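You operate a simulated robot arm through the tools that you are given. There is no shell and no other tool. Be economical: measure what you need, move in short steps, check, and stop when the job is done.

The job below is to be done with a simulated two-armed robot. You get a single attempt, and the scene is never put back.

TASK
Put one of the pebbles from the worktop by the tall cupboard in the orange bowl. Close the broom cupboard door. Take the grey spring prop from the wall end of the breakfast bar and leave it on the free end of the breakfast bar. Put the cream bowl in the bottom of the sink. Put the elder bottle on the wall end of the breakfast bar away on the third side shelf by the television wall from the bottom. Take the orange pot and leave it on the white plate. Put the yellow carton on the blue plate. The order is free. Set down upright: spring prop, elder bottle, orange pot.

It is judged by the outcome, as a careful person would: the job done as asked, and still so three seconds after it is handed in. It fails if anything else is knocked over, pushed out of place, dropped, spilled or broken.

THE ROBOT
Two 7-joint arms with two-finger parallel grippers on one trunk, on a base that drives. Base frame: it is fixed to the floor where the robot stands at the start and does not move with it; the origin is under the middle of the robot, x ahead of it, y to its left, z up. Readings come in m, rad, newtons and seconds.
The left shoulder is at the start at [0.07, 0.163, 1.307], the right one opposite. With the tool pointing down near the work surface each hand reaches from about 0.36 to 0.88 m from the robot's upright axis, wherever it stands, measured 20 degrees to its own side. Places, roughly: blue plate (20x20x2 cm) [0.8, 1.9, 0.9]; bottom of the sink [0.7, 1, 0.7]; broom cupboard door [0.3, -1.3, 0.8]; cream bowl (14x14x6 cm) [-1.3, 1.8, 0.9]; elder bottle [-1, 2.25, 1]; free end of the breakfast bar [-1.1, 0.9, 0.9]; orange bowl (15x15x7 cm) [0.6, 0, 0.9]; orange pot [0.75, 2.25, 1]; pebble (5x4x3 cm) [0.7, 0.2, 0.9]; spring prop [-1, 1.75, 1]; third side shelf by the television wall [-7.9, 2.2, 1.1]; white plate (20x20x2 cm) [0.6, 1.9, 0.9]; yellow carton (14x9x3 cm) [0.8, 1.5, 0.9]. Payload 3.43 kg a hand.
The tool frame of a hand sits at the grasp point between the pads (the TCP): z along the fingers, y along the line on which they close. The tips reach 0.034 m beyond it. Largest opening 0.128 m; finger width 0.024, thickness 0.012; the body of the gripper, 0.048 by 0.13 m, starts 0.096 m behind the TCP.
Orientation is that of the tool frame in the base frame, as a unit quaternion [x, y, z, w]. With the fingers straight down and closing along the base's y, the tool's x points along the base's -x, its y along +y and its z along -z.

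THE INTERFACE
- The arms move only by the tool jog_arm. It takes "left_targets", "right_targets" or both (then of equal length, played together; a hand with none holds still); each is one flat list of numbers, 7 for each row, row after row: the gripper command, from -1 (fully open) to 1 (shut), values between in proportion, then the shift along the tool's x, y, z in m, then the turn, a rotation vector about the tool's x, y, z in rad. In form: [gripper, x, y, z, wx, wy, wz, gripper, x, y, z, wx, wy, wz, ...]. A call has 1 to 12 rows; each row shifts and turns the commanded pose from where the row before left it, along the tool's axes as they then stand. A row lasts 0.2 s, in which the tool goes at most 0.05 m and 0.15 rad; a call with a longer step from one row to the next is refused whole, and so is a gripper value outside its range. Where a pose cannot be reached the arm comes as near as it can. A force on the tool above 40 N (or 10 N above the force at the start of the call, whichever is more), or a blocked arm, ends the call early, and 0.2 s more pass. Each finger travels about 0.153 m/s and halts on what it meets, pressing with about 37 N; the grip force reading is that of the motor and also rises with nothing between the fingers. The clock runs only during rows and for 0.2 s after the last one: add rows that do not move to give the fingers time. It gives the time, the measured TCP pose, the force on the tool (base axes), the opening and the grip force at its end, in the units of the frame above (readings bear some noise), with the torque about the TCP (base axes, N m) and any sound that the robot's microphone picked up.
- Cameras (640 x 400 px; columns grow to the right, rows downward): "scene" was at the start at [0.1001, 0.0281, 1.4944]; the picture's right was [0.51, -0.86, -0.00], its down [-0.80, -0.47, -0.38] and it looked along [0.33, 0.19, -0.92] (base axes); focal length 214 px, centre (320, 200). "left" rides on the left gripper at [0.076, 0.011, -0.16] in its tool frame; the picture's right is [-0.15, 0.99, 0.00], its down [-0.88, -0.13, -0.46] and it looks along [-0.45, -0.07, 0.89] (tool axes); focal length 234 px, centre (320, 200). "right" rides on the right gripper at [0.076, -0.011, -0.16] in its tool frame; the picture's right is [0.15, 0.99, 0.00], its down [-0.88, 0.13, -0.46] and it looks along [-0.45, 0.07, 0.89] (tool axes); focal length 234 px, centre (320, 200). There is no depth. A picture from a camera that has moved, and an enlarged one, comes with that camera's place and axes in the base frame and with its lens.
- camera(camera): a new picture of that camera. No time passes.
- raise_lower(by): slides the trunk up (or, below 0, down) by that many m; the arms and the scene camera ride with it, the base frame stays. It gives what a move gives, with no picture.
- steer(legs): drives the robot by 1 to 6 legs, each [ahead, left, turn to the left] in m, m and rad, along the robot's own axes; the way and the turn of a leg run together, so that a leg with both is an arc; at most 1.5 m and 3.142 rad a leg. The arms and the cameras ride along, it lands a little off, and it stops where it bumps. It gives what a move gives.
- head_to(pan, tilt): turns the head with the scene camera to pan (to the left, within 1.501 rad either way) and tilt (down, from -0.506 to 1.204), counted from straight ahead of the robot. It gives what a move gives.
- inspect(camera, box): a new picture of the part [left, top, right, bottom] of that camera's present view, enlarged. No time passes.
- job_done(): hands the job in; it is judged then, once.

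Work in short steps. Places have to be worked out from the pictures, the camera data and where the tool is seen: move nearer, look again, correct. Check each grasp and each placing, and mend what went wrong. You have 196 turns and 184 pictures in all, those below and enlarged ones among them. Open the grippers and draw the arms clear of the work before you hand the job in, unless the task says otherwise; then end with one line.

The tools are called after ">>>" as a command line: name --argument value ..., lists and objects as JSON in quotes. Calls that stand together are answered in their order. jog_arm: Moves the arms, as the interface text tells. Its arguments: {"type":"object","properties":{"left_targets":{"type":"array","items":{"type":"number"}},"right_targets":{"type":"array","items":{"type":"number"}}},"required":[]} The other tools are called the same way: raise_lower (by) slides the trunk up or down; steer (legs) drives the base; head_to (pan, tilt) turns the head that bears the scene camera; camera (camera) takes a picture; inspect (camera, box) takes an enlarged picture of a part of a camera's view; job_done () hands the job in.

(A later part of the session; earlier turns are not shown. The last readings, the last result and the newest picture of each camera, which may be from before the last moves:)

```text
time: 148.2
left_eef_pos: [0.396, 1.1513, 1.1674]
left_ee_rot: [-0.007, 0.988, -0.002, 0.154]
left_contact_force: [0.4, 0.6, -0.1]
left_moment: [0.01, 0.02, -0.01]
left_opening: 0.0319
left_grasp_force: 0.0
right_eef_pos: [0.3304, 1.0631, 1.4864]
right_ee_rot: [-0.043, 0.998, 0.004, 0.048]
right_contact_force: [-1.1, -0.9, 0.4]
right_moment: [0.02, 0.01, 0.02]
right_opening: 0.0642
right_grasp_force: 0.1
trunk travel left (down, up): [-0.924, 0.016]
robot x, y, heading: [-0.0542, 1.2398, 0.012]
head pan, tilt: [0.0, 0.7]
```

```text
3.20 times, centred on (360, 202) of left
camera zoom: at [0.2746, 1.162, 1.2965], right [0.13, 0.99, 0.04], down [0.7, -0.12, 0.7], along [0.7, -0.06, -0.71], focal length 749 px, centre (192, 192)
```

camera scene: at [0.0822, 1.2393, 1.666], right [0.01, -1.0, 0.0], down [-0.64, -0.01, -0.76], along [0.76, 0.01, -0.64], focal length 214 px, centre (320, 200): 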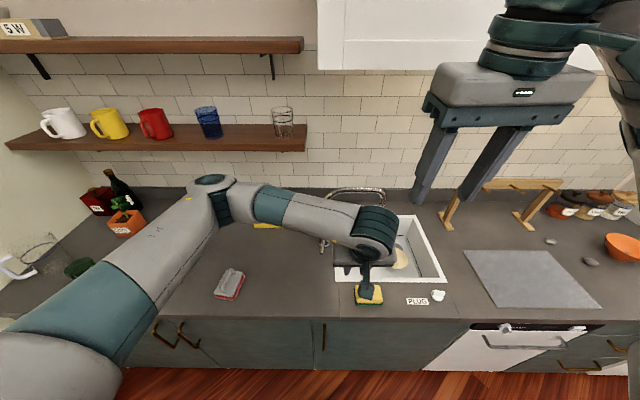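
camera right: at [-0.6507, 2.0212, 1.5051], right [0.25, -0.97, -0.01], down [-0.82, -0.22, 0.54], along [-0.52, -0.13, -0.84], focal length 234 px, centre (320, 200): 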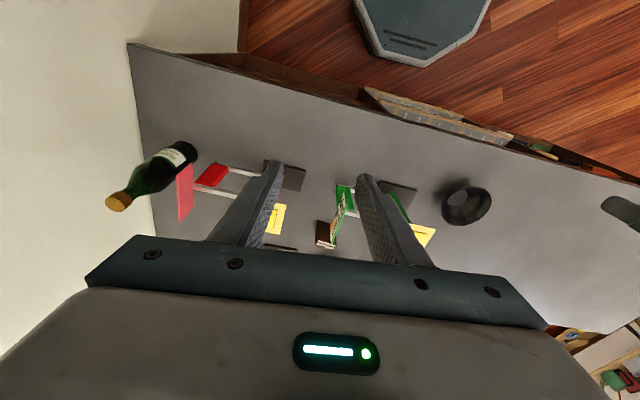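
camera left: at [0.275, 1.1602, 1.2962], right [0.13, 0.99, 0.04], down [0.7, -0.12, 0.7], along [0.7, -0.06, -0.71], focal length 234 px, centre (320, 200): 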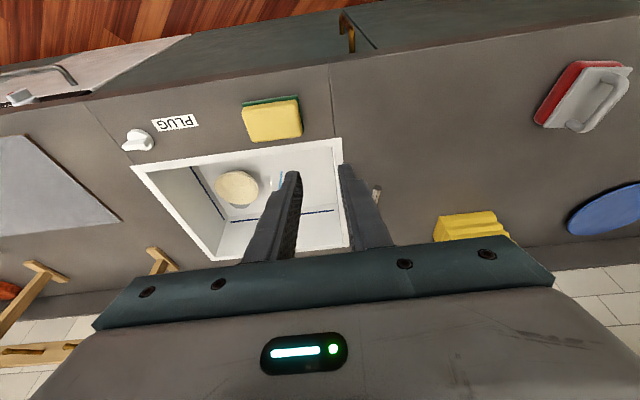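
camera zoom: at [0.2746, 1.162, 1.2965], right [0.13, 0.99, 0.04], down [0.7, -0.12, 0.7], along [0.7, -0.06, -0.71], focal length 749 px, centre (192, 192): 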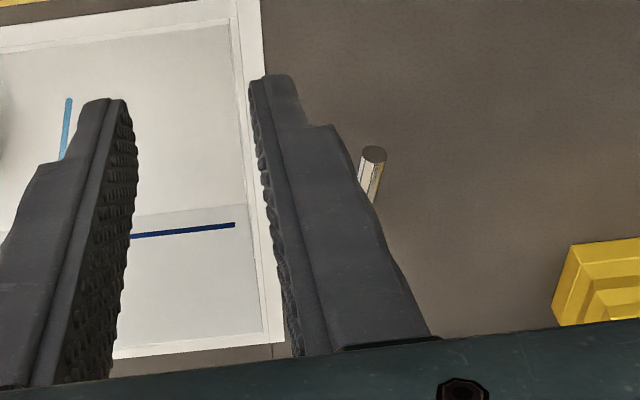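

Triangulation of the lever is ambiguous, so I return to the exact earlier pose from which I photographed the faucet with the tap closed, for a direct comparison.

>>> steer --legs '[[0, 0, -0.013], [0.053, -0.292, 0]]'

>>> jog_arm --left_targets '[0.9, -0.024, 0.02, -0.0226, 0, 0, 0, 0.9, -0.024, 0.02, -0.0226, 0, 0, 0, 0.9, -0.024, 0.02, -0.0226, 0, 0, 0, 0.9, -0.024, 0.02, -0.0226, 0, 0, 0, 0.9, 0, 0, 0, 0, -0.14, 0, 0.9, 0, 0, 0, 0, 0, 0]'

>>> camera --camera "left"

>>> camera --camera "scene"

```text
time: 150.6
left_eef_pos: [0.4447, 0.8508, 1.1677]
left_ee_rot: [0.003, 0.988, -0.005, 0.154]
left_contact_force: [-0.5, 0.8, 0.3]
left_moment: [-0.04, 0.03, -0.01]
left_opening: 0.032
left_grasp_force: 0.1
right_eef_pos: [0.3759, 0.7633, 1.4881]
right_ee_rot: [-0.034, 0.998, 0.003, 0.046]
right_contact_force: [0.0, 0.2, 0.3]
right_moment: [-0.03, 0.02, -0.03]
right_opening: 0.0637
right_grasp_force: 0.1
trunk travel left (down, up): [-0.924, 0.016]
robot x, y, heading: [-0.003, 0.9465, -0.007]
head pan, tilt: [0.0, 0.7]
```

```text
time: 152.0
left_eef_pos: [0.5076, 0.9291, 1.2839]
left_ee_rot: [0.002, 0.975, -0.004, 0.223]
left_contact_force: [0.6, 0.2, 0.0]
left_moment: [-0.01, 0.02, 0.03]
left_opening: 0.0067
left_grasp_force: 0.0
right_eef_pos: [0.3779, 0.76, 1.4882]
right_ee_rot: [-0.034, 0.998, 0.003, 0.047]
right_contact_force: [0.4, 0.6, 0.1]
right_moment: [0.04, 0.04, 0.04]
right_opening: 0.0636
right_grasp_force: 0.2
trunk travel left (down, up): [-0.924, 0.016]
robot x, y, heading: [-0.0068, 0.9447, -0.006]
head pan, tilt: [0.0, 0.7]
```

```text
96 pictures are left
camera left: at [0.3696, 0.9411, 1.394], right [0.14, 0.99, 0.06], down [0.59, -0.13, 0.79], along [0.79, -0.08, -0.61], focal length 234 px, centre (320, 200)
```

left: 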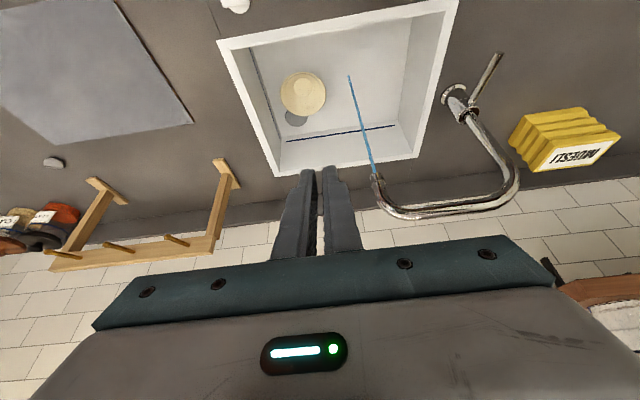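

```text
95 pictures are left
camera scene: at [0.1322, 0.9417, 1.666], right [-0.01, -1.0, 0.0], down [-0.64, 0.01, -0.76], along [0.76, -0.01, -0.64], focal length 214 px, centre (320, 200)
```

scene: 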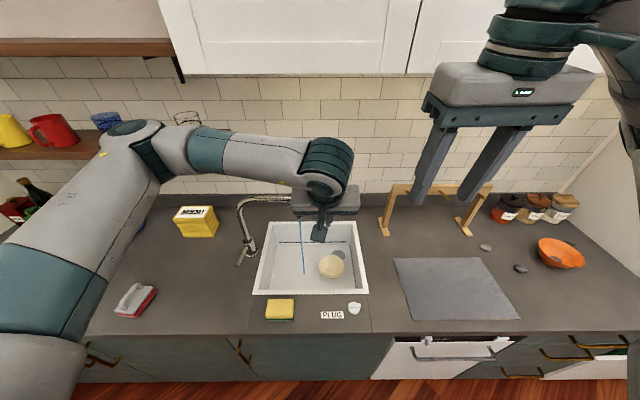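

Comparing with the earlier image, the lever tip has moved slightly toward +y (about 1–2 cm), which opened the tap. I'll push it back toward -y with closed fingers from its left side: first I bring the hand left at safe distance.

>>> jog_arm --left_targets '[1, 0, 0.045, 0, 0, 0, 0, 1, 0, 0.045, 0, 0, 0, 0, 1, 0, 0.045, 0, 0, 0, 0, 1, 0, 0.045, 0, 0, 0, 0, 1, 0, 0.045, 0, 0, 0, 0, 1, 0, 0.045, 0, 0, 0, 0, 1, 0, 0.045, 0, 0, 0, 0, 1, 0, 0.045, 0, 0, 0, 0, 1, 0, 0.045, 0, 0, 0, 0]'

>>> raise_lower --by -0.16

>>> camera --camera "left"

>>> camera --camera "scene"

```text
time: 154.0
left_eef_pos: [0.5043, 1.3357, 1.2832]
left_ee_rot: [0.003, 0.975, -0.005, 0.223]
left_contact_force: [-0.3, -0.2, -0.4]
left_moment: [-0.01, -0.01, -0.01]
left_opening: 0.0
left_grasp_force: 33.1
right_eef_pos: [0.374, 0.7628, 1.4885]
right_ee_rot: [-0.034, 0.998, 0.003, 0.048]
right_contact_force: [-0.3, 1.0, -0.4]
right_moment: [-0.01, -0.03, 0.01]
right_opening: 0.064
right_grasp_force: 0.0
trunk travel left (down, up): [-0.924, 0.016]
robot x, y, heading: [-0.0024, 0.9454, -0.011]
head pan, tilt: [0.0, 0.7]
```

```text
time: 155.8
left_eef_pos: [0.5062, 1.3338, 1.1226]
left_ee_rot: [0.001, 0.975, -0.004, 0.222]
left_contact_force: [0.1, -0.1, 0.3]
left_moment: [0.02, 0.04, 0.01]
left_opening: 0.0
left_grasp_force: 33.0
right_eef_pos: [0.3761, 0.7616, 1.3276]
right_ee_rot: [-0.034, 0.998, 0.003, 0.047]
right_contact_force: [0.2, -0.2, -0.4]
right_moment: [0.0, 0.0, -0.01]
right_opening: 0.0639
right_grasp_force: 0.1
trunk travel left (down, up): [-0.764, 0.176]
robot x, y, heading: [-0.0022, 0.9448, -0.01]
head pan, tilt: [0.0, 0.7]
```

```text
94 pictures are left
camera left: at [0.3681, 1.3464, 1.2327], right [0.14, 0.99, 0.06], down [0.6, -0.13, 0.79], along [0.79, -0.08, -0.61], focal length 234 px, centre (320, 200)
```

left: 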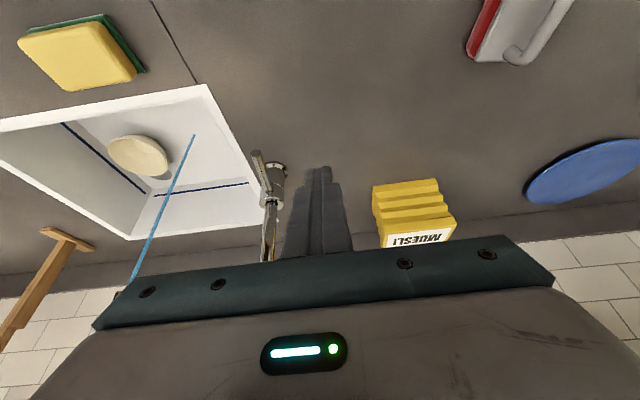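

```text
93 pictures are left
camera scene: at [0.1317, 0.943, 1.5061], right [-0.01, -1.0, 0.0], down [-0.64, 0.0, -0.76], along [0.76, -0.01, -0.64], focal length 214 px, centre (320, 200)
```

scene: 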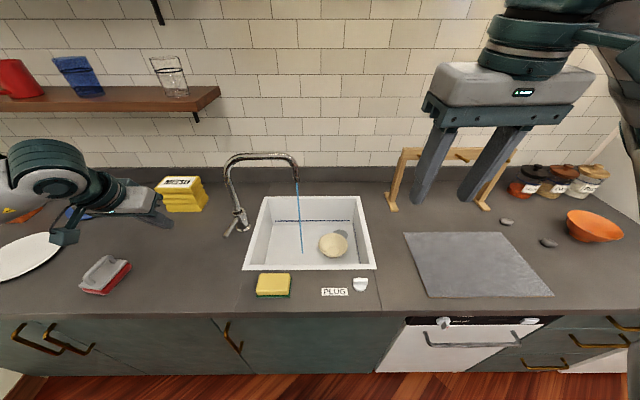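

Now the faucet is in clear view from both cameras; I zoom on the lever.

>>> inspect --camera "scene" --box '[200, 140, 310, 250]'

>>> inspect --camera "left" --box '[210, 120, 350, 220]'

```text
3.64 times, centred on (255, 195) of scene
camera zoom: at [0.1317, 0.943, 1.5061], right [-0.01, -1.0, 0.0], down [-0.64, 0.0, -0.76], along [0.76, -0.01, -0.64], focal length 780 px, centre (556, 218)
```

zoom: 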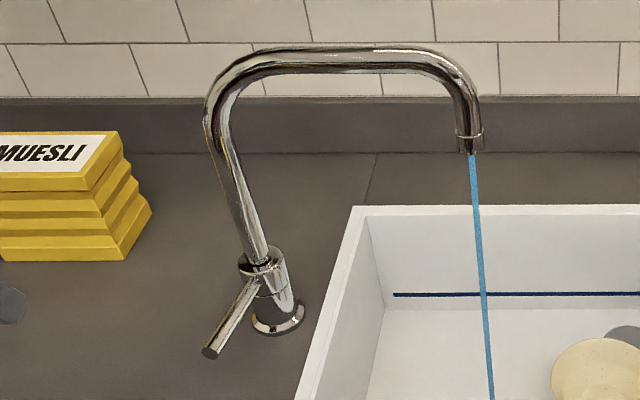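

```text
4.00 times, centred on (280, 170) of left
camera zoom: at [0.3681, 1.3464, 1.2327], right [0.14, 0.99, 0.06], down [0.6, -0.13, 0.79], along [0.79, -0.08, -0.61], focal length 937 px, centre (480, 320)
```

zoom: 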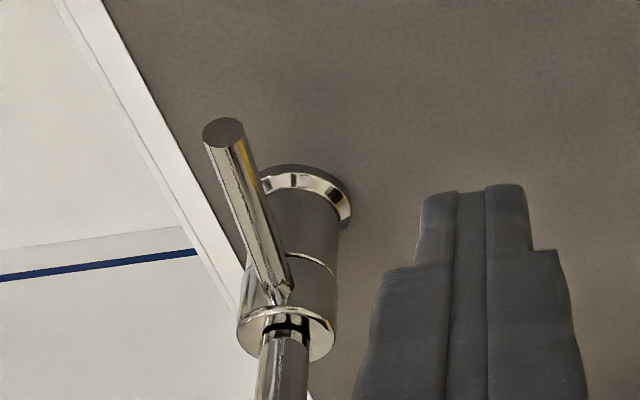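

Lever measured: root (0.670, 1.228), tip (0.578, 1.238, 0.977), about 6° off toward +y; closed it pointed straight at -x. I put closed fingers on its left side.

>>> jog_arm --left_targets '[1, -0.0014, -0.0085, 0.0415, 0, 0, 0, 1, -0.0014, -0.0085, 0.0415, 0, 0, 0, 1, -0.0014, -0.0085, 0.0415, 0, 0, 0, 1, -0.0014, -0.0085, 0.0415, 0, 0, 0, 1, 0, 0, 0, 0, 0, 0]'

>>> camera --camera "left"

```text
time: 157.1
left_eef_pos: [0.586, 1.2991, 0.9786]
left_ee_rot: [0.002, 0.975, -0.005, 0.222]
left_contact_force: [0.8, 1.3, 0.6]
left_moment: [0.03, 0.0, 0.03]
left_opening: 0.0
left_grasp_force: 33.3
right_eef_pos: [0.3757, 0.7622, 1.3277]
right_ee_rot: [-0.035, 0.998, 0.003, 0.047]
right_contact_force: [0.0, -0.6, 0.2]
right_moment: [-0.02, -0.08, 0.0]
right_opening: 0.064
right_grasp_force: 0.0
trunk travel left (down, up): [-0.764, 0.176]
robot x, y, heading: [-0.004, 0.9443, -0.006]
head pan, tilt: [0.0, 0.7]
```

```text
90 pictures are left
camera left: at [0.4477, 1.3127, 1.0892], right [0.14, 0.99, 0.06], down [0.59, -0.13, 0.79], along [0.79, -0.08, -0.61], focal length 234 px, centre (320, 200)
```

left: 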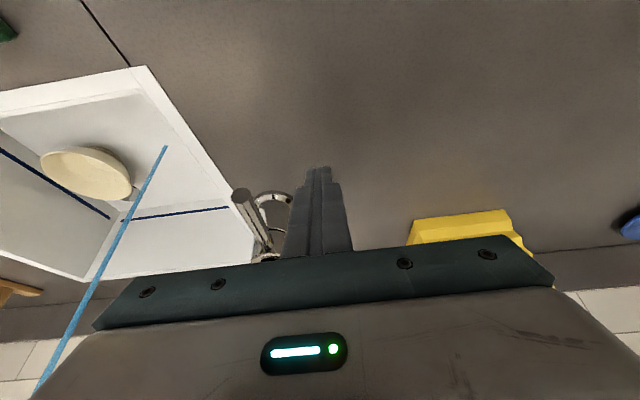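

Positioned left of the lever. I push toward -y gently by 5 cm in small steps.

>>> jog_arm --left_targets '[1, 0, -0.016, 0, 0, 0, 0, 1, 0, -0.016, 0, 0, 0, 0, 1, 0, -0.01, 0, 0, 0, 0, 1, 0, -0.006, 0, 0, 0, 0, 1, 0, 0, 0, 0, 0, 0]'

>>> camera --camera "left"

>>> camera --camera "scene"

```text
time: 158.2
left_eef_pos: [0.584, 1.2509, 0.9757]
left_ee_rot: [0.003, 0.975, -0.006, 0.222]
left_contact_force: [-0.2, -0.6, 0.4]
left_moment: [-0.02, -0.03, -0.03]
left_opening: 0.0001
left_grasp_force: 32.9
right_eef_pos: [0.3758, 0.7625, 1.3275]
right_ee_rot: [-0.034, 0.998, 0.003, 0.047]
right_contact_force: [0.2, -0.9, -0.5]
right_moment: [0.0, 0.0, -0.02]
right_opening: 0.064
right_grasp_force: 0.0
trunk travel left (down, up): [-0.764, 0.176]
robot x, y, heading: [-0.0019, 0.9466, -0.009]
head pan, tilt: [0.0, 0.7]
```

```text
89 pictures are left
camera left: at [0.4465, 1.2637, 1.0862], right [0.14, 0.99, 0.06], down [0.6, -0.13, 0.79], along [0.79, -0.08, -0.61], focal length 234 px, centre (320, 200)
```

left: 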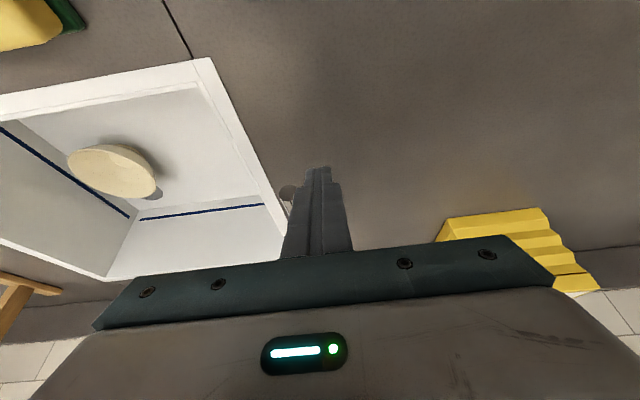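

```text
88 pictures are left
camera scene: at [0.1318, 0.943, 1.506], right [-0.01, -1.0, 0.0], down [-0.64, 0.0, -0.76], along [0.76, -0.01, -0.64], focal length 214 px, centre (320, 200)
```

scene: 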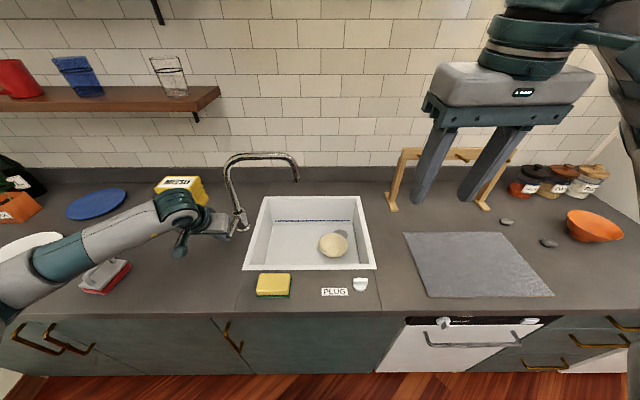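

The water has stopped. I withdraw the hand to the left and up, then drive left to look at the pot, plates and carton.

>>> jog_arm --left_targets '[1, 0, 0.03, 0, 0, 0, 0, 1, 0, 0.02, -0.03, 0, 0, 0, 1, 0, 0, -0.045, 0, 0, 0, 1, 0, 0, -0.045, 0, 0, 0, 1, 0, 0, -0.045, 0, 0, 0, 1, 0.03, -0.03, 0, 0, 0.15, 0, 1, 0.03, -0.03, 0, 0, 0.15, 0, 1, 0.03, -0.03, 0, 0, 0.15, 0, 0, 0.02, -0.03, 0, 0, 0, 0]'

>>> raise_lower --by 0.15

>>> inspect --camera "scene" --box '[170, 120, 400, 300]'

>>> steer --legs '[[-0.06, 0.55, 0]]'

>>> head_to --pan 0.4 --tilt 0.75

>>> camera --camera "scene"

```text
time: 160.2
left_eef_pos: [0.4042, 1.1797, 1.0973]
left_ee_rot: [0.002, 1.0, -0.003, -0.002]
left_contact_force: [-0.7, -0.6, 1.0]
left_moment: [-0.02, 0.0, -0.01]
left_opening: 0.0639
left_grasp_force: 0.0
right_eef_pos: [0.3769, 0.7599, 1.327]
right_ee_rot: [-0.034, 0.998, 0.005, 0.047]
right_contact_force: [0.3, -0.8, 0.0]
right_moment: [0.05, 0.0, 0.01]
right_opening: 0.0638
right_grasp_force: 0.0
trunk travel left (down, up): [-0.764, 0.176]
robot x, y, heading: [-0.0029, 0.9463, -0.005]
head pan, tilt: [0.0, 0.7]
```

```text
time: 162.0
left_eef_pos: [0.4039, 1.1815, 1.2479]
left_ee_rot: [0.003, 1.0, -0.003, -0.001]
left_contact_force: [0.8, 0.7, 0.2]
left_moment: [0.02, -0.01, 0.01]
left_opening: 0.064
left_grasp_force: 0.1
right_eef_pos: [0.3775, 0.7613, 1.4775]
right_ee_rot: [-0.034, 0.998, 0.003, 0.047]
right_contact_force: [0.4, -0.7, 0.1]
right_moment: [0.03, 0.0, -0.05]
right_opening: 0.0638
right_grasp_force: 0.1
trunk travel left (down, up): [-0.914, 0.026]
robot x, y, heading: [-0.0021, 0.9452, -0.008]
head pan, tilt: [0.0, 0.7]
```

```text
2.22 times, centred on (285, 210) of scene
camera zoom: at [0.1321, 0.9427, 1.6559], right [-0.01, -1.0, 0.0], down [-0.64, 0.0, -0.76], along [0.76, -0.01, -0.64], focal length 477 px, centre (398, 178)
```

zoom: 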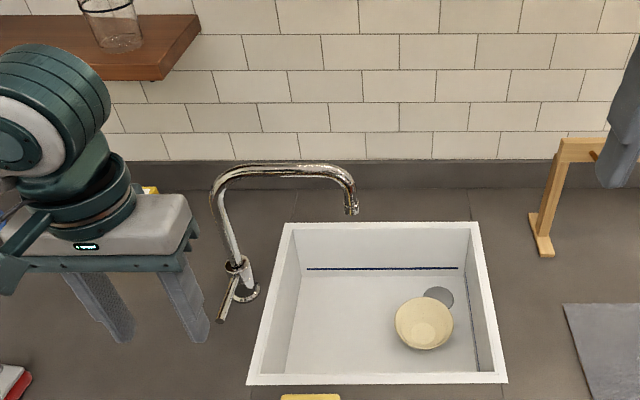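

```text
time: 165.2
left_eef_pos: [0.3577, 1.7289, 1.2487]
left_ee_rot: [0.012, 1.0, -0.003, -0.001]
left_contact_force: [-0.2, 0.4, 0.3]
left_moment: [0.01, 0.02, -0.02]
left_opening: 0.0639
left_grasp_force: 0.0
right_eef_pos: [0.3229, 1.3102, 1.4767]
right_ee_rot: [-0.025, 0.999, 0.004, 0.047]
right_contact_force: [-0.2, -0.3, -0.7]
right_moment: [0.04, -0.03, -0.02]
right_opening: 0.0638
right_grasp_force: 0.0
trunk travel left (down, up): [-0.914, 0.026]
robot x, y, heading: [-0.0525, 1.5016, -0.029]
head pan, tilt: [0.0, 0.7]
```

```text
time: 166.1
left_eef_pos: [0.3582, 1.7304, 1.2472]
left_ee_rot: [0.013, 1.0, -0.005, -0.001]
left_contact_force: [0.4, 0.4, -0.2]
left_moment: [0.0, -0.04, 0.02]
left_opening: 0.064
left_grasp_force: 0.0
right_eef_pos: [0.3219, 1.3121, 1.4768]
right_ee_rot: [-0.025, 0.999, 0.003, 0.047]
right_contact_force: [-0.8, 0.1, 0.0]
right_moment: [-0.05, -0.03, -0.01]
right_opening: 0.0639
right_grasp_force: 0.1
trunk travel left (down, up): [-0.914, 0.026]
robot x, y, heading: [-0.0522, 1.5026, -0.026]
head pan, tilt: [0.4, 0.75]
```

```text
86 pictures are left
camera scene: at [0.0733, 1.5307, 1.6517], right [0.36, -0.93, 0.0], down [-0.64, -0.25, -0.73], along [0.68, 0.27, -0.68], focal length 214 px, centre (320, 200)
```

scene: 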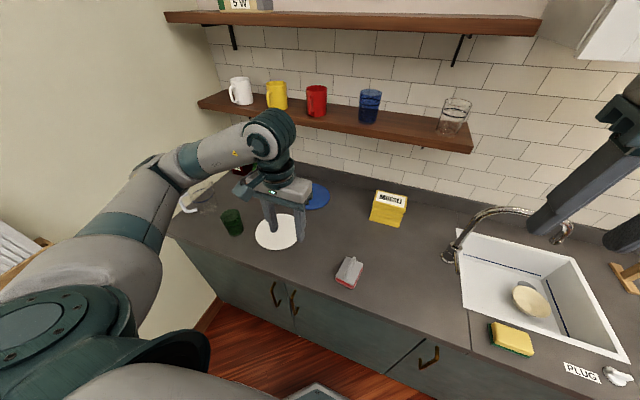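

Tap closed and bowl in place. I move the right hand over toward the muesli carton for a closer view, and keep the left arm back.

>>> steer --legs '[[0.1, 0, 0.026]]'

>>> jog_arm --right_targets '[-1, -0.03, 0.03, 0, 0, 0.094, 0, -1, -0.03, 0.03, 0.02, 0, 0, 0, -1, -0.03, 0.03, 0.02, 0, 0, 0, -1, -0.03, 0.03, 0.02, 0, 0, 0, -1, -0.03, 0.03, 0.02, 0, 0, 0, -1, -0.02, 0.02, 0.03, 0, 0, 0, -1, 0, 0, 0.04, 0, 0, 0, -1, 0, 0, 0.04, 0, 0, 0]'

>>> camera --camera "right"

>>> inspect --camera "scene" --box '[220, 140, 420, 270]'

```text
time: 167.2
left_eef_pos: [0.4446, 1.74, 1.2502]
left_ee_rot: [0.0, 1.0, -0.003, 0.0]
left_contact_force: [0.2, -0.4, 0.4]
left_moment: [0.01, -0.05, -0.01]
left_opening: 0.0639
left_grasp_force: 0.0
right_eef_pos: [0.4192, 1.3207, 1.4785]
right_ee_rot: [-0.038, 0.998, 0.004, 0.049]
right_contact_force: [-0.8, 0.1, -0.4]
right_moment: [0.0, -0.05, 0.01]
right_opening: 0.0642
right_grasp_force: 0.0
trunk travel left (down, up): [-0.914, 0.026]
robot x, y, heading: [0.0414, 1.5017, -0.0]
head pan, tilt: [0.4, 0.75]
```

```text
time: 169.0
left_eef_pos: [0.4485, 1.7384, 1.2479]
left_ee_rot: [-0.001, 1.0, -0.004, -0.001]
left_contact_force: [0.1, -0.5, 0.8]
left_moment: [-0.01, -0.03, 0.01]
left_opening: 0.064
left_grasp_force: 0.1
right_eef_pos: [0.5834, 1.5015, 1.2885]
right_ee_rot: [-0.039, 0.999, 0.002, 0.0]
right_contact_force: [-0.4, -0.5, 0.3]
right_moment: [0.01, -0.06, -0.04]
right_opening: 0.1278
right_grasp_force: 0.1
trunk travel left (down, up): [-0.914, 0.026]
robot x, y, heading: [0.0403, 1.4989, 0.003]
head pan, tilt: [0.4, 0.75]
```

```text
85 pictures are left
camera right: at [0.51, 1.4832, 1.449], right [-0.22, 0.98, 0.0], down [0.87, 0.2, 0.46], along [0.44, 0.1, -0.89], focal length 234 px, centre (320, 200)
```

right: 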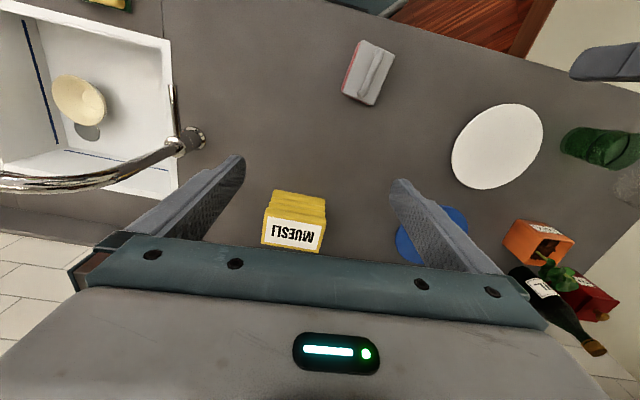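

```text
3.08 times, centred on (320, 205) of scene
camera zoom: at [0.1695, 1.5312, 1.6518], right [0.39, -0.92, 0.0], down [-0.63, -0.26, -0.73], along [0.67, 0.28, -0.68], focal length 660 px, centre (320, 185)
```

zoom: 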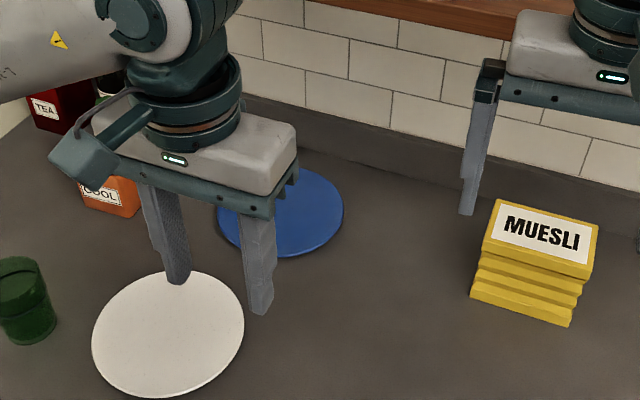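

The carton's shape is odd (ridged front). I zoom in further on it from both cameras.

>>> inspect --camera "scene" --box '[355, 190, 415, 245]'

>>> inspect --camera "right" --box '[240, 170, 350, 265]'

```text
7.27 times, centred on (385, 218) of scene
camera zoom: at [0.1695, 1.5312, 1.6518], right [0.39, -0.92, 0.0], down [-0.63, -0.26, -0.73], along [0.67, 0.28, -0.68], focal length 1560 px, centre (-153, 73)
```

zoom: 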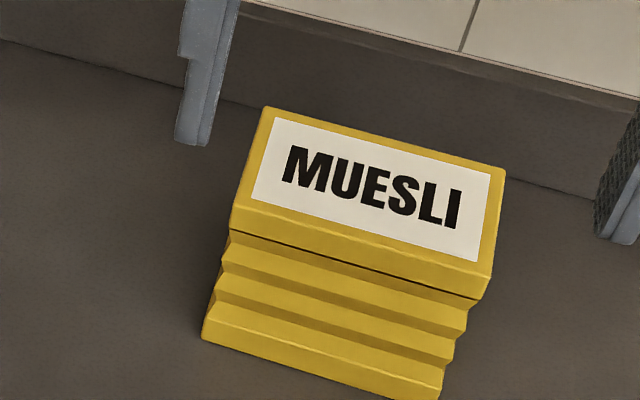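

```text
4.21 times, centred on (295, 218) of right
camera zoom: at [0.51, 1.4832, 1.449], right [-0.22, 0.98, 0.0], down [0.87, 0.2, 0.46], along [0.44, 0.1, -0.89], focal length 986 px, centre (425, 126)
```

zoom: 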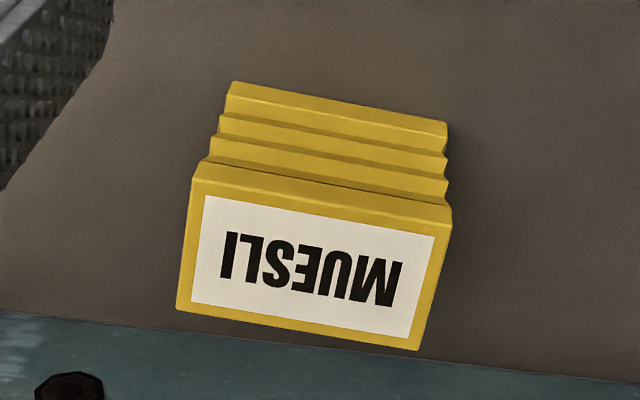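

It is a tall bellows-like carton, about 14 cm wide (y), 8–9 cm deep (x 0.777–0.86), 13 cm tall, under a shelf at z≈1.30 (front edge x≈0.79). I'll grip it front-to-back with the hand turned 90°; I yaw the right hand here in free space first.

>>> jog_arm --right_targets '[-1, 0, 0, 0, 0, 0, 0.145, -1, 0, 0, 0, 0, 0, 0.145, -1, 0, 0, 0, 0, 0, 0.145, -1, 0, 0, 0, 0, 0, 0.145, -1, 0, 0, 0, 0, 0, 0.145, -1, 0, 0, 0, 0, 0, 0.145, -1, 0, 0, 0, 0, 0, 0.145, -1, 0, 0, 0, 0, 0, 0.145, -1, 0, 0, 0, 0, 0, 0.145, -1, 0, 0, 0, 0, 0, 0.145, -1, 0, 0, 0, 0, 0, 0.12, -1, 0, 0, 0, 0, 0, 0]'

>>> camera --camera "scene"

```text
time: 171.6
left_eef_pos: [0.4486, 1.7404, 1.2482]
left_ee_rot: [-0.001, 1.0, -0.005, -0.002]
left_contact_force: [-0.7, -0.2, 0.9]
left_moment: [0.01, 0.0, 0.01]
left_opening: 0.0642
left_grasp_force: 0.1
right_eef_pos: [0.5815, 1.5036, 1.2904]
right_ee_rot: [0.68, 0.733, 0.002, -0.001]
right_contact_force: [-0.5, -0.4, 0.4]
right_moment: [-0.01, 0.04, -0.03]
right_opening: 0.1281
right_grasp_force: 0.1
trunk travel left (down, up): [-0.914, 0.026]
robot x, y, heading: [0.0418, 1.5005, 0.003]
head pan, tilt: [0.4, 0.75]
```

```text
81 pictures are left
camera scene: at [0.1693, 1.532, 1.6517], right [0.39, -0.92, 0.0], down [-0.63, -0.27, -0.73], along [0.67, 0.28, -0.68], focal length 214 px, centre (320, 200)
```

scene: 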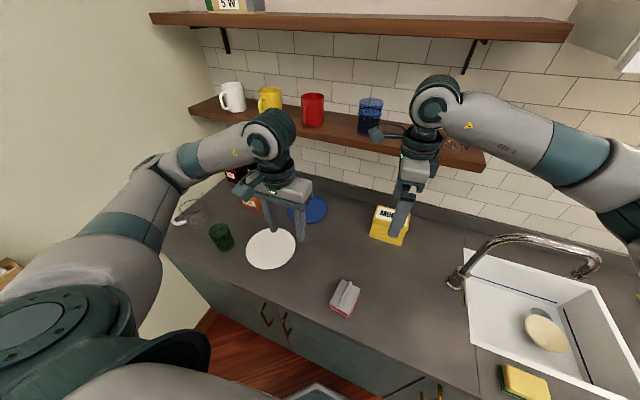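

Yawing works. Plan: lower the trunk, enter beneath the shelf to the left of the carton, then slide the fingers along its front and back. First lower and shift (raising the left hand to compensate).

>>> jog_arm --right_targets '[-1, 0.035, 0, 0, 0, 0, 0.075, -1, 0.035, 0, 0, 0, 0, 0, -1, 0.035, 0, 0, 0, 0, 0, -1, 0.035, 0, 0, 0, 0, 0]' --left_targets '[0, 0, 0, -0.03, 0, 0, 0, 0, 0, 0, -0.03, 0, 0, 0, 0, 0, 0, -0.03, 0, 0, 0, 0, 0, 0, -0.03, 0, 0, 0]'

>>> raise_lower --by -0.22

>>> jog_arm --right_targets '[-1, 0, 0.04, 0, 0, 0, 0, -1, 0, 0.04, 0, 0, 0, 0, -1, 0, 0.035, 0, 0, 0, 0, -1, 0, 0, 0, 0, 0, 0]'

>>> camera --camera "scene"

>>> camera --camera "right"

```text
time: 172.6
left_eef_pos: [0.4463, 1.7413, 1.3683]
left_ee_rot: [0.0, 1.0, -0.005, 0.0]
left_contact_force: [-0.1, -0.2, -0.1]
left_moment: [-0.04, 0.0, 0.03]
left_opening: 0.0642
left_grasp_force: 0.0
right_eef_pos: [0.5779, 1.6464, 1.2894]
right_ee_rot: [0.707, 0.707, 0.002, -0.001]
right_contact_force: [0.2, -0.6, 0.2]
right_moment: [0.01, 0.0, 0.0]
right_opening: 0.128
right_grasp_force: 0.1
trunk travel left (down, up): [-0.914, 0.026]
robot x, y, heading: [0.0416, 1.5006, -0.0]
head pan, tilt: [0.4, 0.75]
```

```text
time: 174.9
left_eef_pos: [0.4483, 1.7415, 1.1472]
left_ee_rot: [-0.001, 1.0, -0.003, -0.001]
left_contact_force: [-0.4, -1.0, -0.2]
left_moment: [0.01, 0.0, -0.03]
left_opening: 0.064
left_grasp_force: 0.0
right_eef_pos: [0.5772, 1.6443, 1.0703]
right_ee_rot: [0.707, 0.708, 0.002, -0.001]
right_contact_force: [0.9, -0.9, -0.6]
right_moment: [-0.04, 0.01, 0.02]
right_opening: 0.128
right_grasp_force: 0.2
trunk travel left (down, up): [-0.694, 0.246]
robot x, y, heading: [0.043, 1.4965, 0.001]
head pan, tilt: [0.4, 0.75]
```

```text
time: 175.9
left_eef_pos: [0.4474, 1.7394, 1.147]
left_ee_rot: [-0.001, 1.0, -0.004, -0.001]
left_contact_force: [-0.4, 0.2, 0.8]
left_moment: [0.04, -0.01, 0.0]
left_opening: 0.064
left_grasp_force: 0.0
right_eef_pos: [0.6912, 1.6422, 1.0712]
right_ee_rot: [0.707, 0.707, 0.001, -0.001]
right_contact_force: [-0.8, -0.8, -0.6]
right_moment: [0.04, 0.01, -0.01]
right_opening: 0.1279
right_grasp_force: 0.0
trunk travel left (down, up): [-0.694, 0.246]
robot x, y, heading: [0.0427, 1.5016, -0.0]
head pan, tilt: [0.4, 0.75]
```

```text
80 pictures are left
camera scene: at [0.1691, 1.5317, 1.4318], right [0.39, -0.92, 0.0], down [-0.63, -0.27, -0.73], along [0.67, 0.28, -0.68], focal length 214 px, centre (320, 200)
```

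scene: 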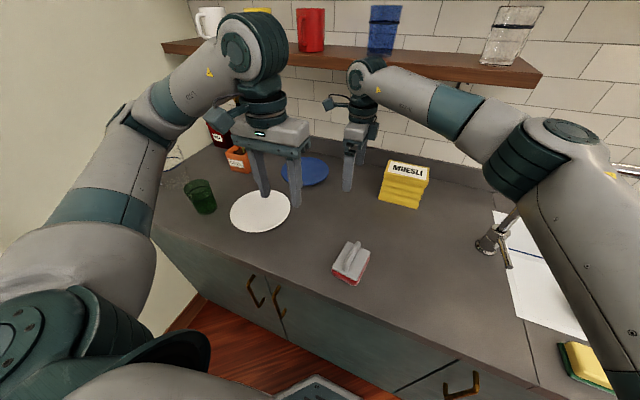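

```text
79 pictures are left
camera right: at [0.6803, 1.718, 1.2325], right [0.99, 0.15, 0.0], down [0.13, -0.88, 0.45], along [0.07, -0.45, -0.89], focal length 234 px, centre (320, 200)
```

right: 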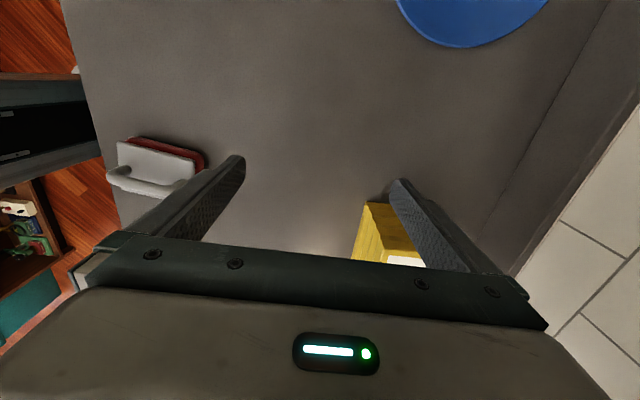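

The right upper arm is near the faucet, so I shift the robot left 0.17 m for safety and bring the hand back over the gap.

>>> steer --legs '[[0, 0.17, 0]]'

>>> jog_arm --right_targets '[-1, -0.042, 0, 0, 0, 0, 0, -1, -0.042, 0, 0, 0, 0, 0, -1, -0.042, 0, 0, 0, 0, 0, -1, -0.042, 0, 0, 0, 0, 0, -1, 0, 0, 0.04, 0, 0, 0, -1, 0, 0, 0.04, 0, 0, 0, -1, 0, 0, 0.03, 0, 0, 0, -1, 0, 0, 0, 0, 0, 0]'

>>> camera --camera "right"

>>> camera --camera "scene"

```text
time: 177.4
left_eef_pos: [0.4476, 1.9083, 1.1475]
left_ee_rot: [0.0, 1.0, -0.003, -0.002]
left_contact_force: [-0.9, -0.5, -0.6]
left_moment: [0.0, -0.01, -0.01]
left_opening: 0.0642
left_grasp_force: 0.0
right_eef_pos: [0.691, 1.8115, 1.0724]
right_ee_rot: [0.706, 0.708, 0.001, -0.001]
right_contact_force: [0.5, -0.7, 0.3]
right_moment: [0.03, 0.02, 0.0]
right_opening: 0.1281
right_grasp_force: 0.0
trunk travel left (down, up): [-0.694, 0.246]
robot x, y, heading: [0.0453, 1.6693, 0.001]
head pan, tilt: [0.4, 0.75]
```

```text
time: 179.2
left_eef_pos: [0.4477, 1.9102, 1.147]
left_ee_rot: [-0.002, 1.0, -0.004, -0.001]
left_contact_force: [0.7, -0.7, -0.4]
left_moment: [0.0, -0.02, -0.01]
left_opening: 0.064
left_grasp_force: 0.1
right_eef_pos: [0.6877, 1.6481, 0.9598]
right_ee_rot: [0.706, 0.708, 0.0, -0.002]
right_contact_force: [0.2, -0.2, 0.1]
right_moment: [-0.03, 0.01, 0.06]
right_opening: 0.1279
right_grasp_force: 0.0
trunk travel left (down, up): [-0.694, 0.246]
robot x, y, heading: [0.0426, 1.6685, -0.002]
head pan, tilt: [0.4, 0.75]
```

```text
78 pictures are left
camera right: at [0.6772, 1.722, 1.1203], right [0.99, 0.15, 0.0], down [0.13, -0.88, 0.45], along [0.07, -0.45, -0.89], focal length 234 px, centre (320, 200)
```

right: 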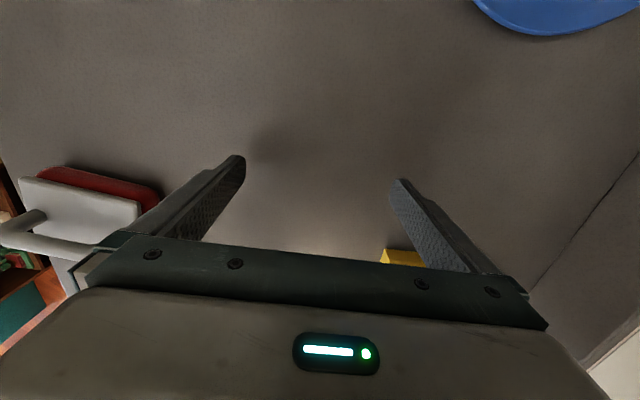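

```text
77 pictures are left
camera scene: at [0.169, 1.7016, 1.4317], right [0.39, -0.92, 0.0], down [-0.63, -0.27, -0.73], along [0.67, 0.28, -0.68], focal length 214 px, centre (320, 200)
```

scene: 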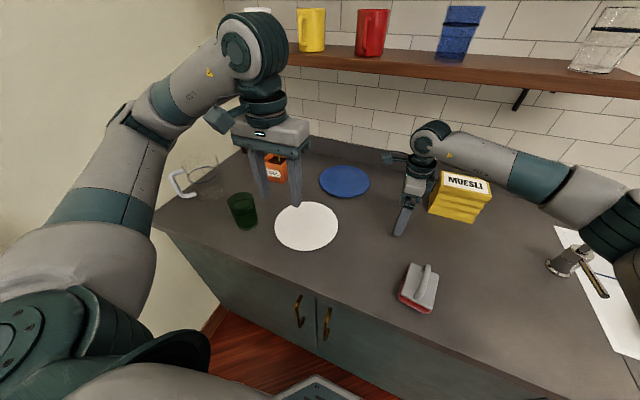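

The hand is low between carton and plate. I move it forward under the shelf to x≈0.82.

>>> jog_arm --right_targets '[-1, 0, 0.045, 0, 0, 0, 0, -1, 0, 0.045, 0, 0, 0, 0, -1, 0, 0.043, 0, 0, 0, 0, -1, 0, 0, 0, 0, 0, 0]'

>>> camera --camera "right"

>>> camera --camera "scene"

```text
time: 180.2
left_eef_pos: [0.4467, 1.9091, 1.1474]
left_ee_rot: [-0.001, 1.0, -0.004, -0.002]
left_contact_force: [0.4, 0.5, 0.4]
left_moment: [0.02, -0.02, 0.02]
left_opening: 0.0639
left_grasp_force: 0.0
right_eef_pos: [0.8234, 1.6431, 0.9626]
right_ee_rot: [0.706, 0.708, 0.001, -0.001]
right_contact_force: [-0.4, 0.5, 0.0]
right_moment: [0.05, 0.04, 0.02]
right_opening: 0.1281
right_grasp_force: 0.1
trunk travel left (down, up): [-0.694, 0.246]
robot x, y, heading: [0.0405, 1.667, -0.001]
head pan, tilt: [0.4, 0.75]
```

```text
76 pictures are left
camera right: at [0.8128, 1.7169, 1.1226], right [0.99, 0.15, 0.0], down [0.13, -0.88, 0.45], along [0.07, -0.45, -0.89], focal length 234 px, centre (320, 200)
```

right: 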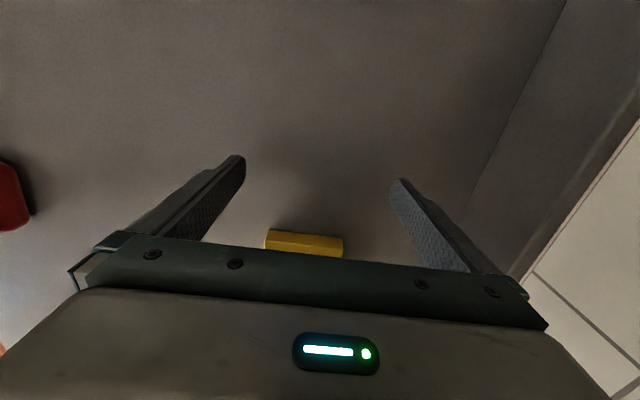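

```text
75 pictures are left
camera scene: at [0.1689, 1.7, 1.4318], right [0.39, -0.92, 0.0], down [-0.63, -0.27, -0.73], along [0.67, 0.29, -0.68], focal length 214 px, centre (320, 200)
```

scene: 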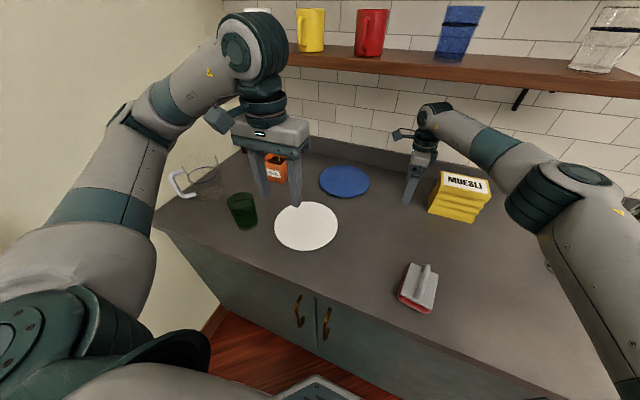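

The carton's footprint is x 0.774–0.864, left face y≈1.558. I zoom in to confirm its lid height against the gripper body before sliding over it.

>>> inspect --camera "scene" --box '[390, 90, 510, 230]'

```text
2.86 times, centred on (450, 160) of scene
camera zoom: at [0.1689, 1.7, 1.4318], right [0.39, -0.92, 0.0], down [-0.63, -0.27, -0.73], along [0.67, 0.29, -0.68], focal length 613 px, centre (-51, 314)
```

zoom: 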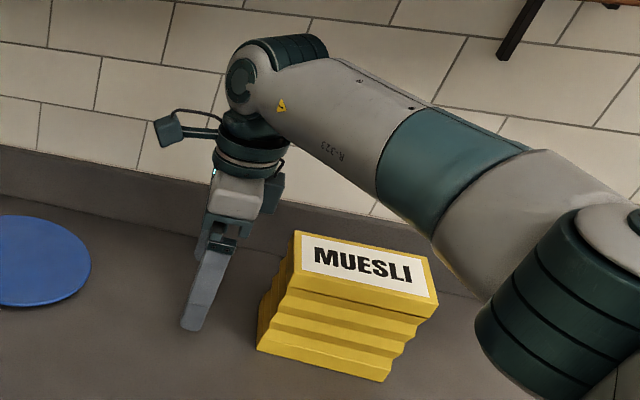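

Lid top is at z≈1.02, below the gripper body (1.058). I slide right over the carton in steps, 1 cm lower.

>>> jog_arm --right_targets '[-1, -0.04, -0.004, 0.01, 0, 0, 0, -1, -0.04, 0, 0, 0, 0, 0, -1, -0.035, 0, 0, 0, 0, 0, -1, -0.033, 0, 0, 0, 0, 0, -1, 0, 0, 0, 0, 0, 0]'

>>> camera --camera "right"

>>> camera --camera "scene"

```text
time: 181.4
left_eef_pos: [0.4475, 1.9107, 1.1463]
left_ee_rot: [-0.001, 1.0, -0.005, -0.001]
left_contact_force: [0.4, 0.9, -0.5]
left_moment: [-0.05, 0.0, -0.02]
left_opening: 0.0641
left_grasp_force: 0.0
right_eef_pos: [0.8189, 1.4961, 0.9529]
right_ee_rot: [0.705, 0.709, 0.001, -0.002]
right_contact_force: [-0.2, -0.1, -0.1]
right_moment: [-0.01, 0.0, -0.01]
right_opening: 0.128
right_grasp_force: 0.0
trunk travel left (down, up): [-0.694, 0.246]
robot x, y, heading: [0.0426, 1.6709, 0.001]
head pan, tilt: [0.4, 0.75]
```

```text
73 pictures are left
camera right: at [0.8079, 1.5714, 1.1132], right [0.99, 0.15, 0.0], down [0.13, -0.88, 0.45], along [0.07, -0.45, -0.89], focal length 234 px, centre (320, 200)
```

right: 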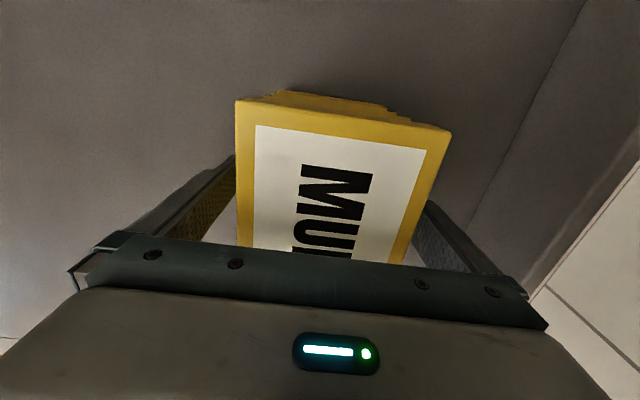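

```text
72 pictures are left
camera scene: at [0.1692, 1.7021, 1.4317], right [0.39, -0.92, 0.0], down [-0.63, -0.27, -0.73], along [0.67, 0.28, -0.68], focal length 214 px, centre (320, 200)
```

scene: 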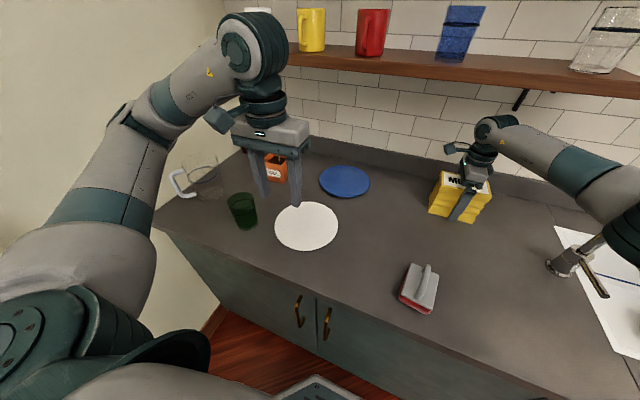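

The fingers straddle the carton. I close gently in stages and watch the grip force.

>>> jog_arm --right_targets '[-0.6, 0, 0, 0, 0, 0, 0, -0.42, 0, 0, 0, 0, 0, 0, -0.36, 0, 0, 0, 0, 0, 0, -0.3, 0, 0, 0, 0, 0, 0, -0.3, 0, 0, 0, 0, 0, 0]'

>>> camera --camera "right"

```text
time: 182.6
left_eef_pos: [0.4479, 1.9092, 1.1482]
left_ee_rot: [-0.001, 1.0, -0.003, 0.0]
left_contact_force: [0.2, 0.2, -0.6]
left_moment: [0.03, -0.02, 0.04]
left_opening: 0.0637
left_grasp_force: 0.2
right_eef_pos: [0.8185, 1.4954, 0.9527]
right_ee_rot: [0.707, 0.707, 0.001, -0.002]
right_contact_force: [0.4, 0.8, -1.1]
right_moment: [-0.07, 0.0, 0.03]
right_opening: 0.0848
right_grasp_force: 25.0
trunk travel left (down, up): [-0.694, 0.246]
robot x, y, heading: [0.0411, 1.6659, 0.004]
head pan, tilt: [0.4, 0.75]
```

```text
71 pictures are left
camera right: at [0.808, 1.5704, 1.1131], right [0.99, 0.15, 0.0], down [0.13, -0.88, 0.45], along [0.07, -0.45, -0.89], focal length 234 px, centre (320, 200)
```

right: 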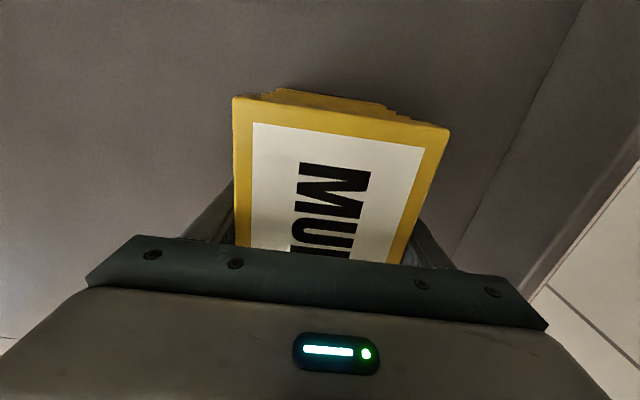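

Gripped at 25 N without deformation. I lift 2.5 cm and check that the whole carton follows.

>>> raise_lower --by 0.025

>>> inspect --camera "scene" --box '[390, 90, 510, 230]'

```text
time: 183.3
left_eef_pos: [0.4471, 1.9103, 1.1718]
left_ee_rot: [0.0, 1.0, -0.004, -0.001]
left_contact_force: [0.1, -0.5, -0.9]
left_moment: [0.0, 0.01, -0.02]
left_opening: 0.0639
left_grasp_force: 0.0
right_eef_pos: [0.8193, 1.4956, 0.9776]
right_ee_rot: [0.706, 0.708, 0.001, -0.001]
right_contact_force: [1.0, 0.2, -0.6]
right_moment: [0.01, 0.0, 0.03]
right_opening: 0.0843
right_grasp_force: 0.4
trunk travel left (down, up): [-0.719, 0.221]
robot x, y, heading: [0.0417, 1.6669, -0.0]
head pan, tilt: [0.4, 0.75]
```

```text
2.86 times, centred on (450, 160) of scene
camera zoom: at [0.1697, 1.701, 1.4567], right [0.39, -0.92, 0.0], down [-0.63, -0.27, -0.73], along [0.67, 0.29, -0.68], focal length 613 px, centre (-51, 314)
```

zoom: 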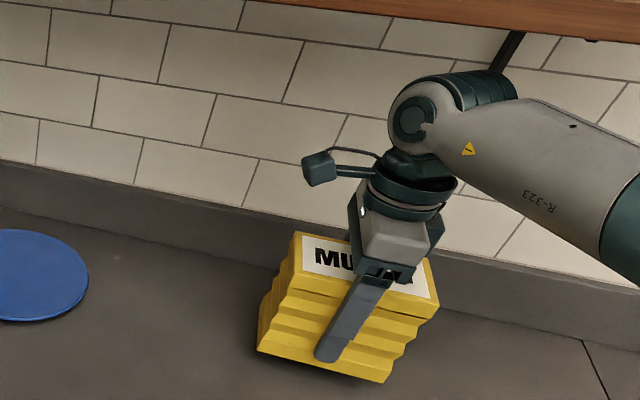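

The carton did rise with the hand but the grip force has fallen to 0.4 N. I tighten the grip.

>>> jog_arm --right_targets '[-0.2, 0, 0, 0, 0, 0, 0, -0.1, 0, 0, 0, 0, 0, 0, -0.1, 0, 0, 0, 0, 0, 0]'

>>> camera --camera "right"

```text
time: 184.1
left_eef_pos: [0.4465, 1.9092, 1.172]
left_ee_rot: [-0.001, 1.0, -0.004, 0.0]
left_contact_force: [0.6, 0.2, 0.0]
left_moment: [-0.02, 0.01, -0.03]
left_opening: 0.064
left_grasp_force: 0.1
right_eef_pos: [0.8195, 1.4959, 0.9782]
right_ee_rot: [0.707, 0.708, 0.001, -0.001]
right_contact_force: [0.2, 0.1, -0.2]
right_moment: [0.01, -0.02, 0.05]
right_opening: 0.0838
right_grasp_force: 36.8
trunk travel left (down, up): [-0.719, 0.221]
robot x, y, heading: [0.044, 1.6693, 0.005]
head pan, tilt: [0.4, 0.75]
```

```text
69 pictures are left
camera right: at [0.808, 1.5704, 1.1381], right [0.99, 0.15, 0.0], down [0.13, -0.88, 0.45], along [0.07, -0.45, -0.89], focal length 234 px, centre (320, 200)
```

right: 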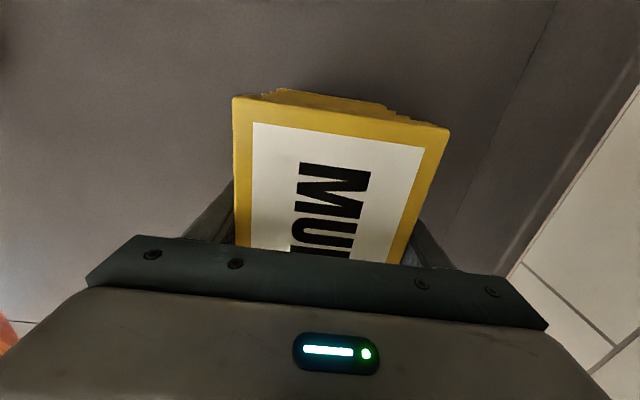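

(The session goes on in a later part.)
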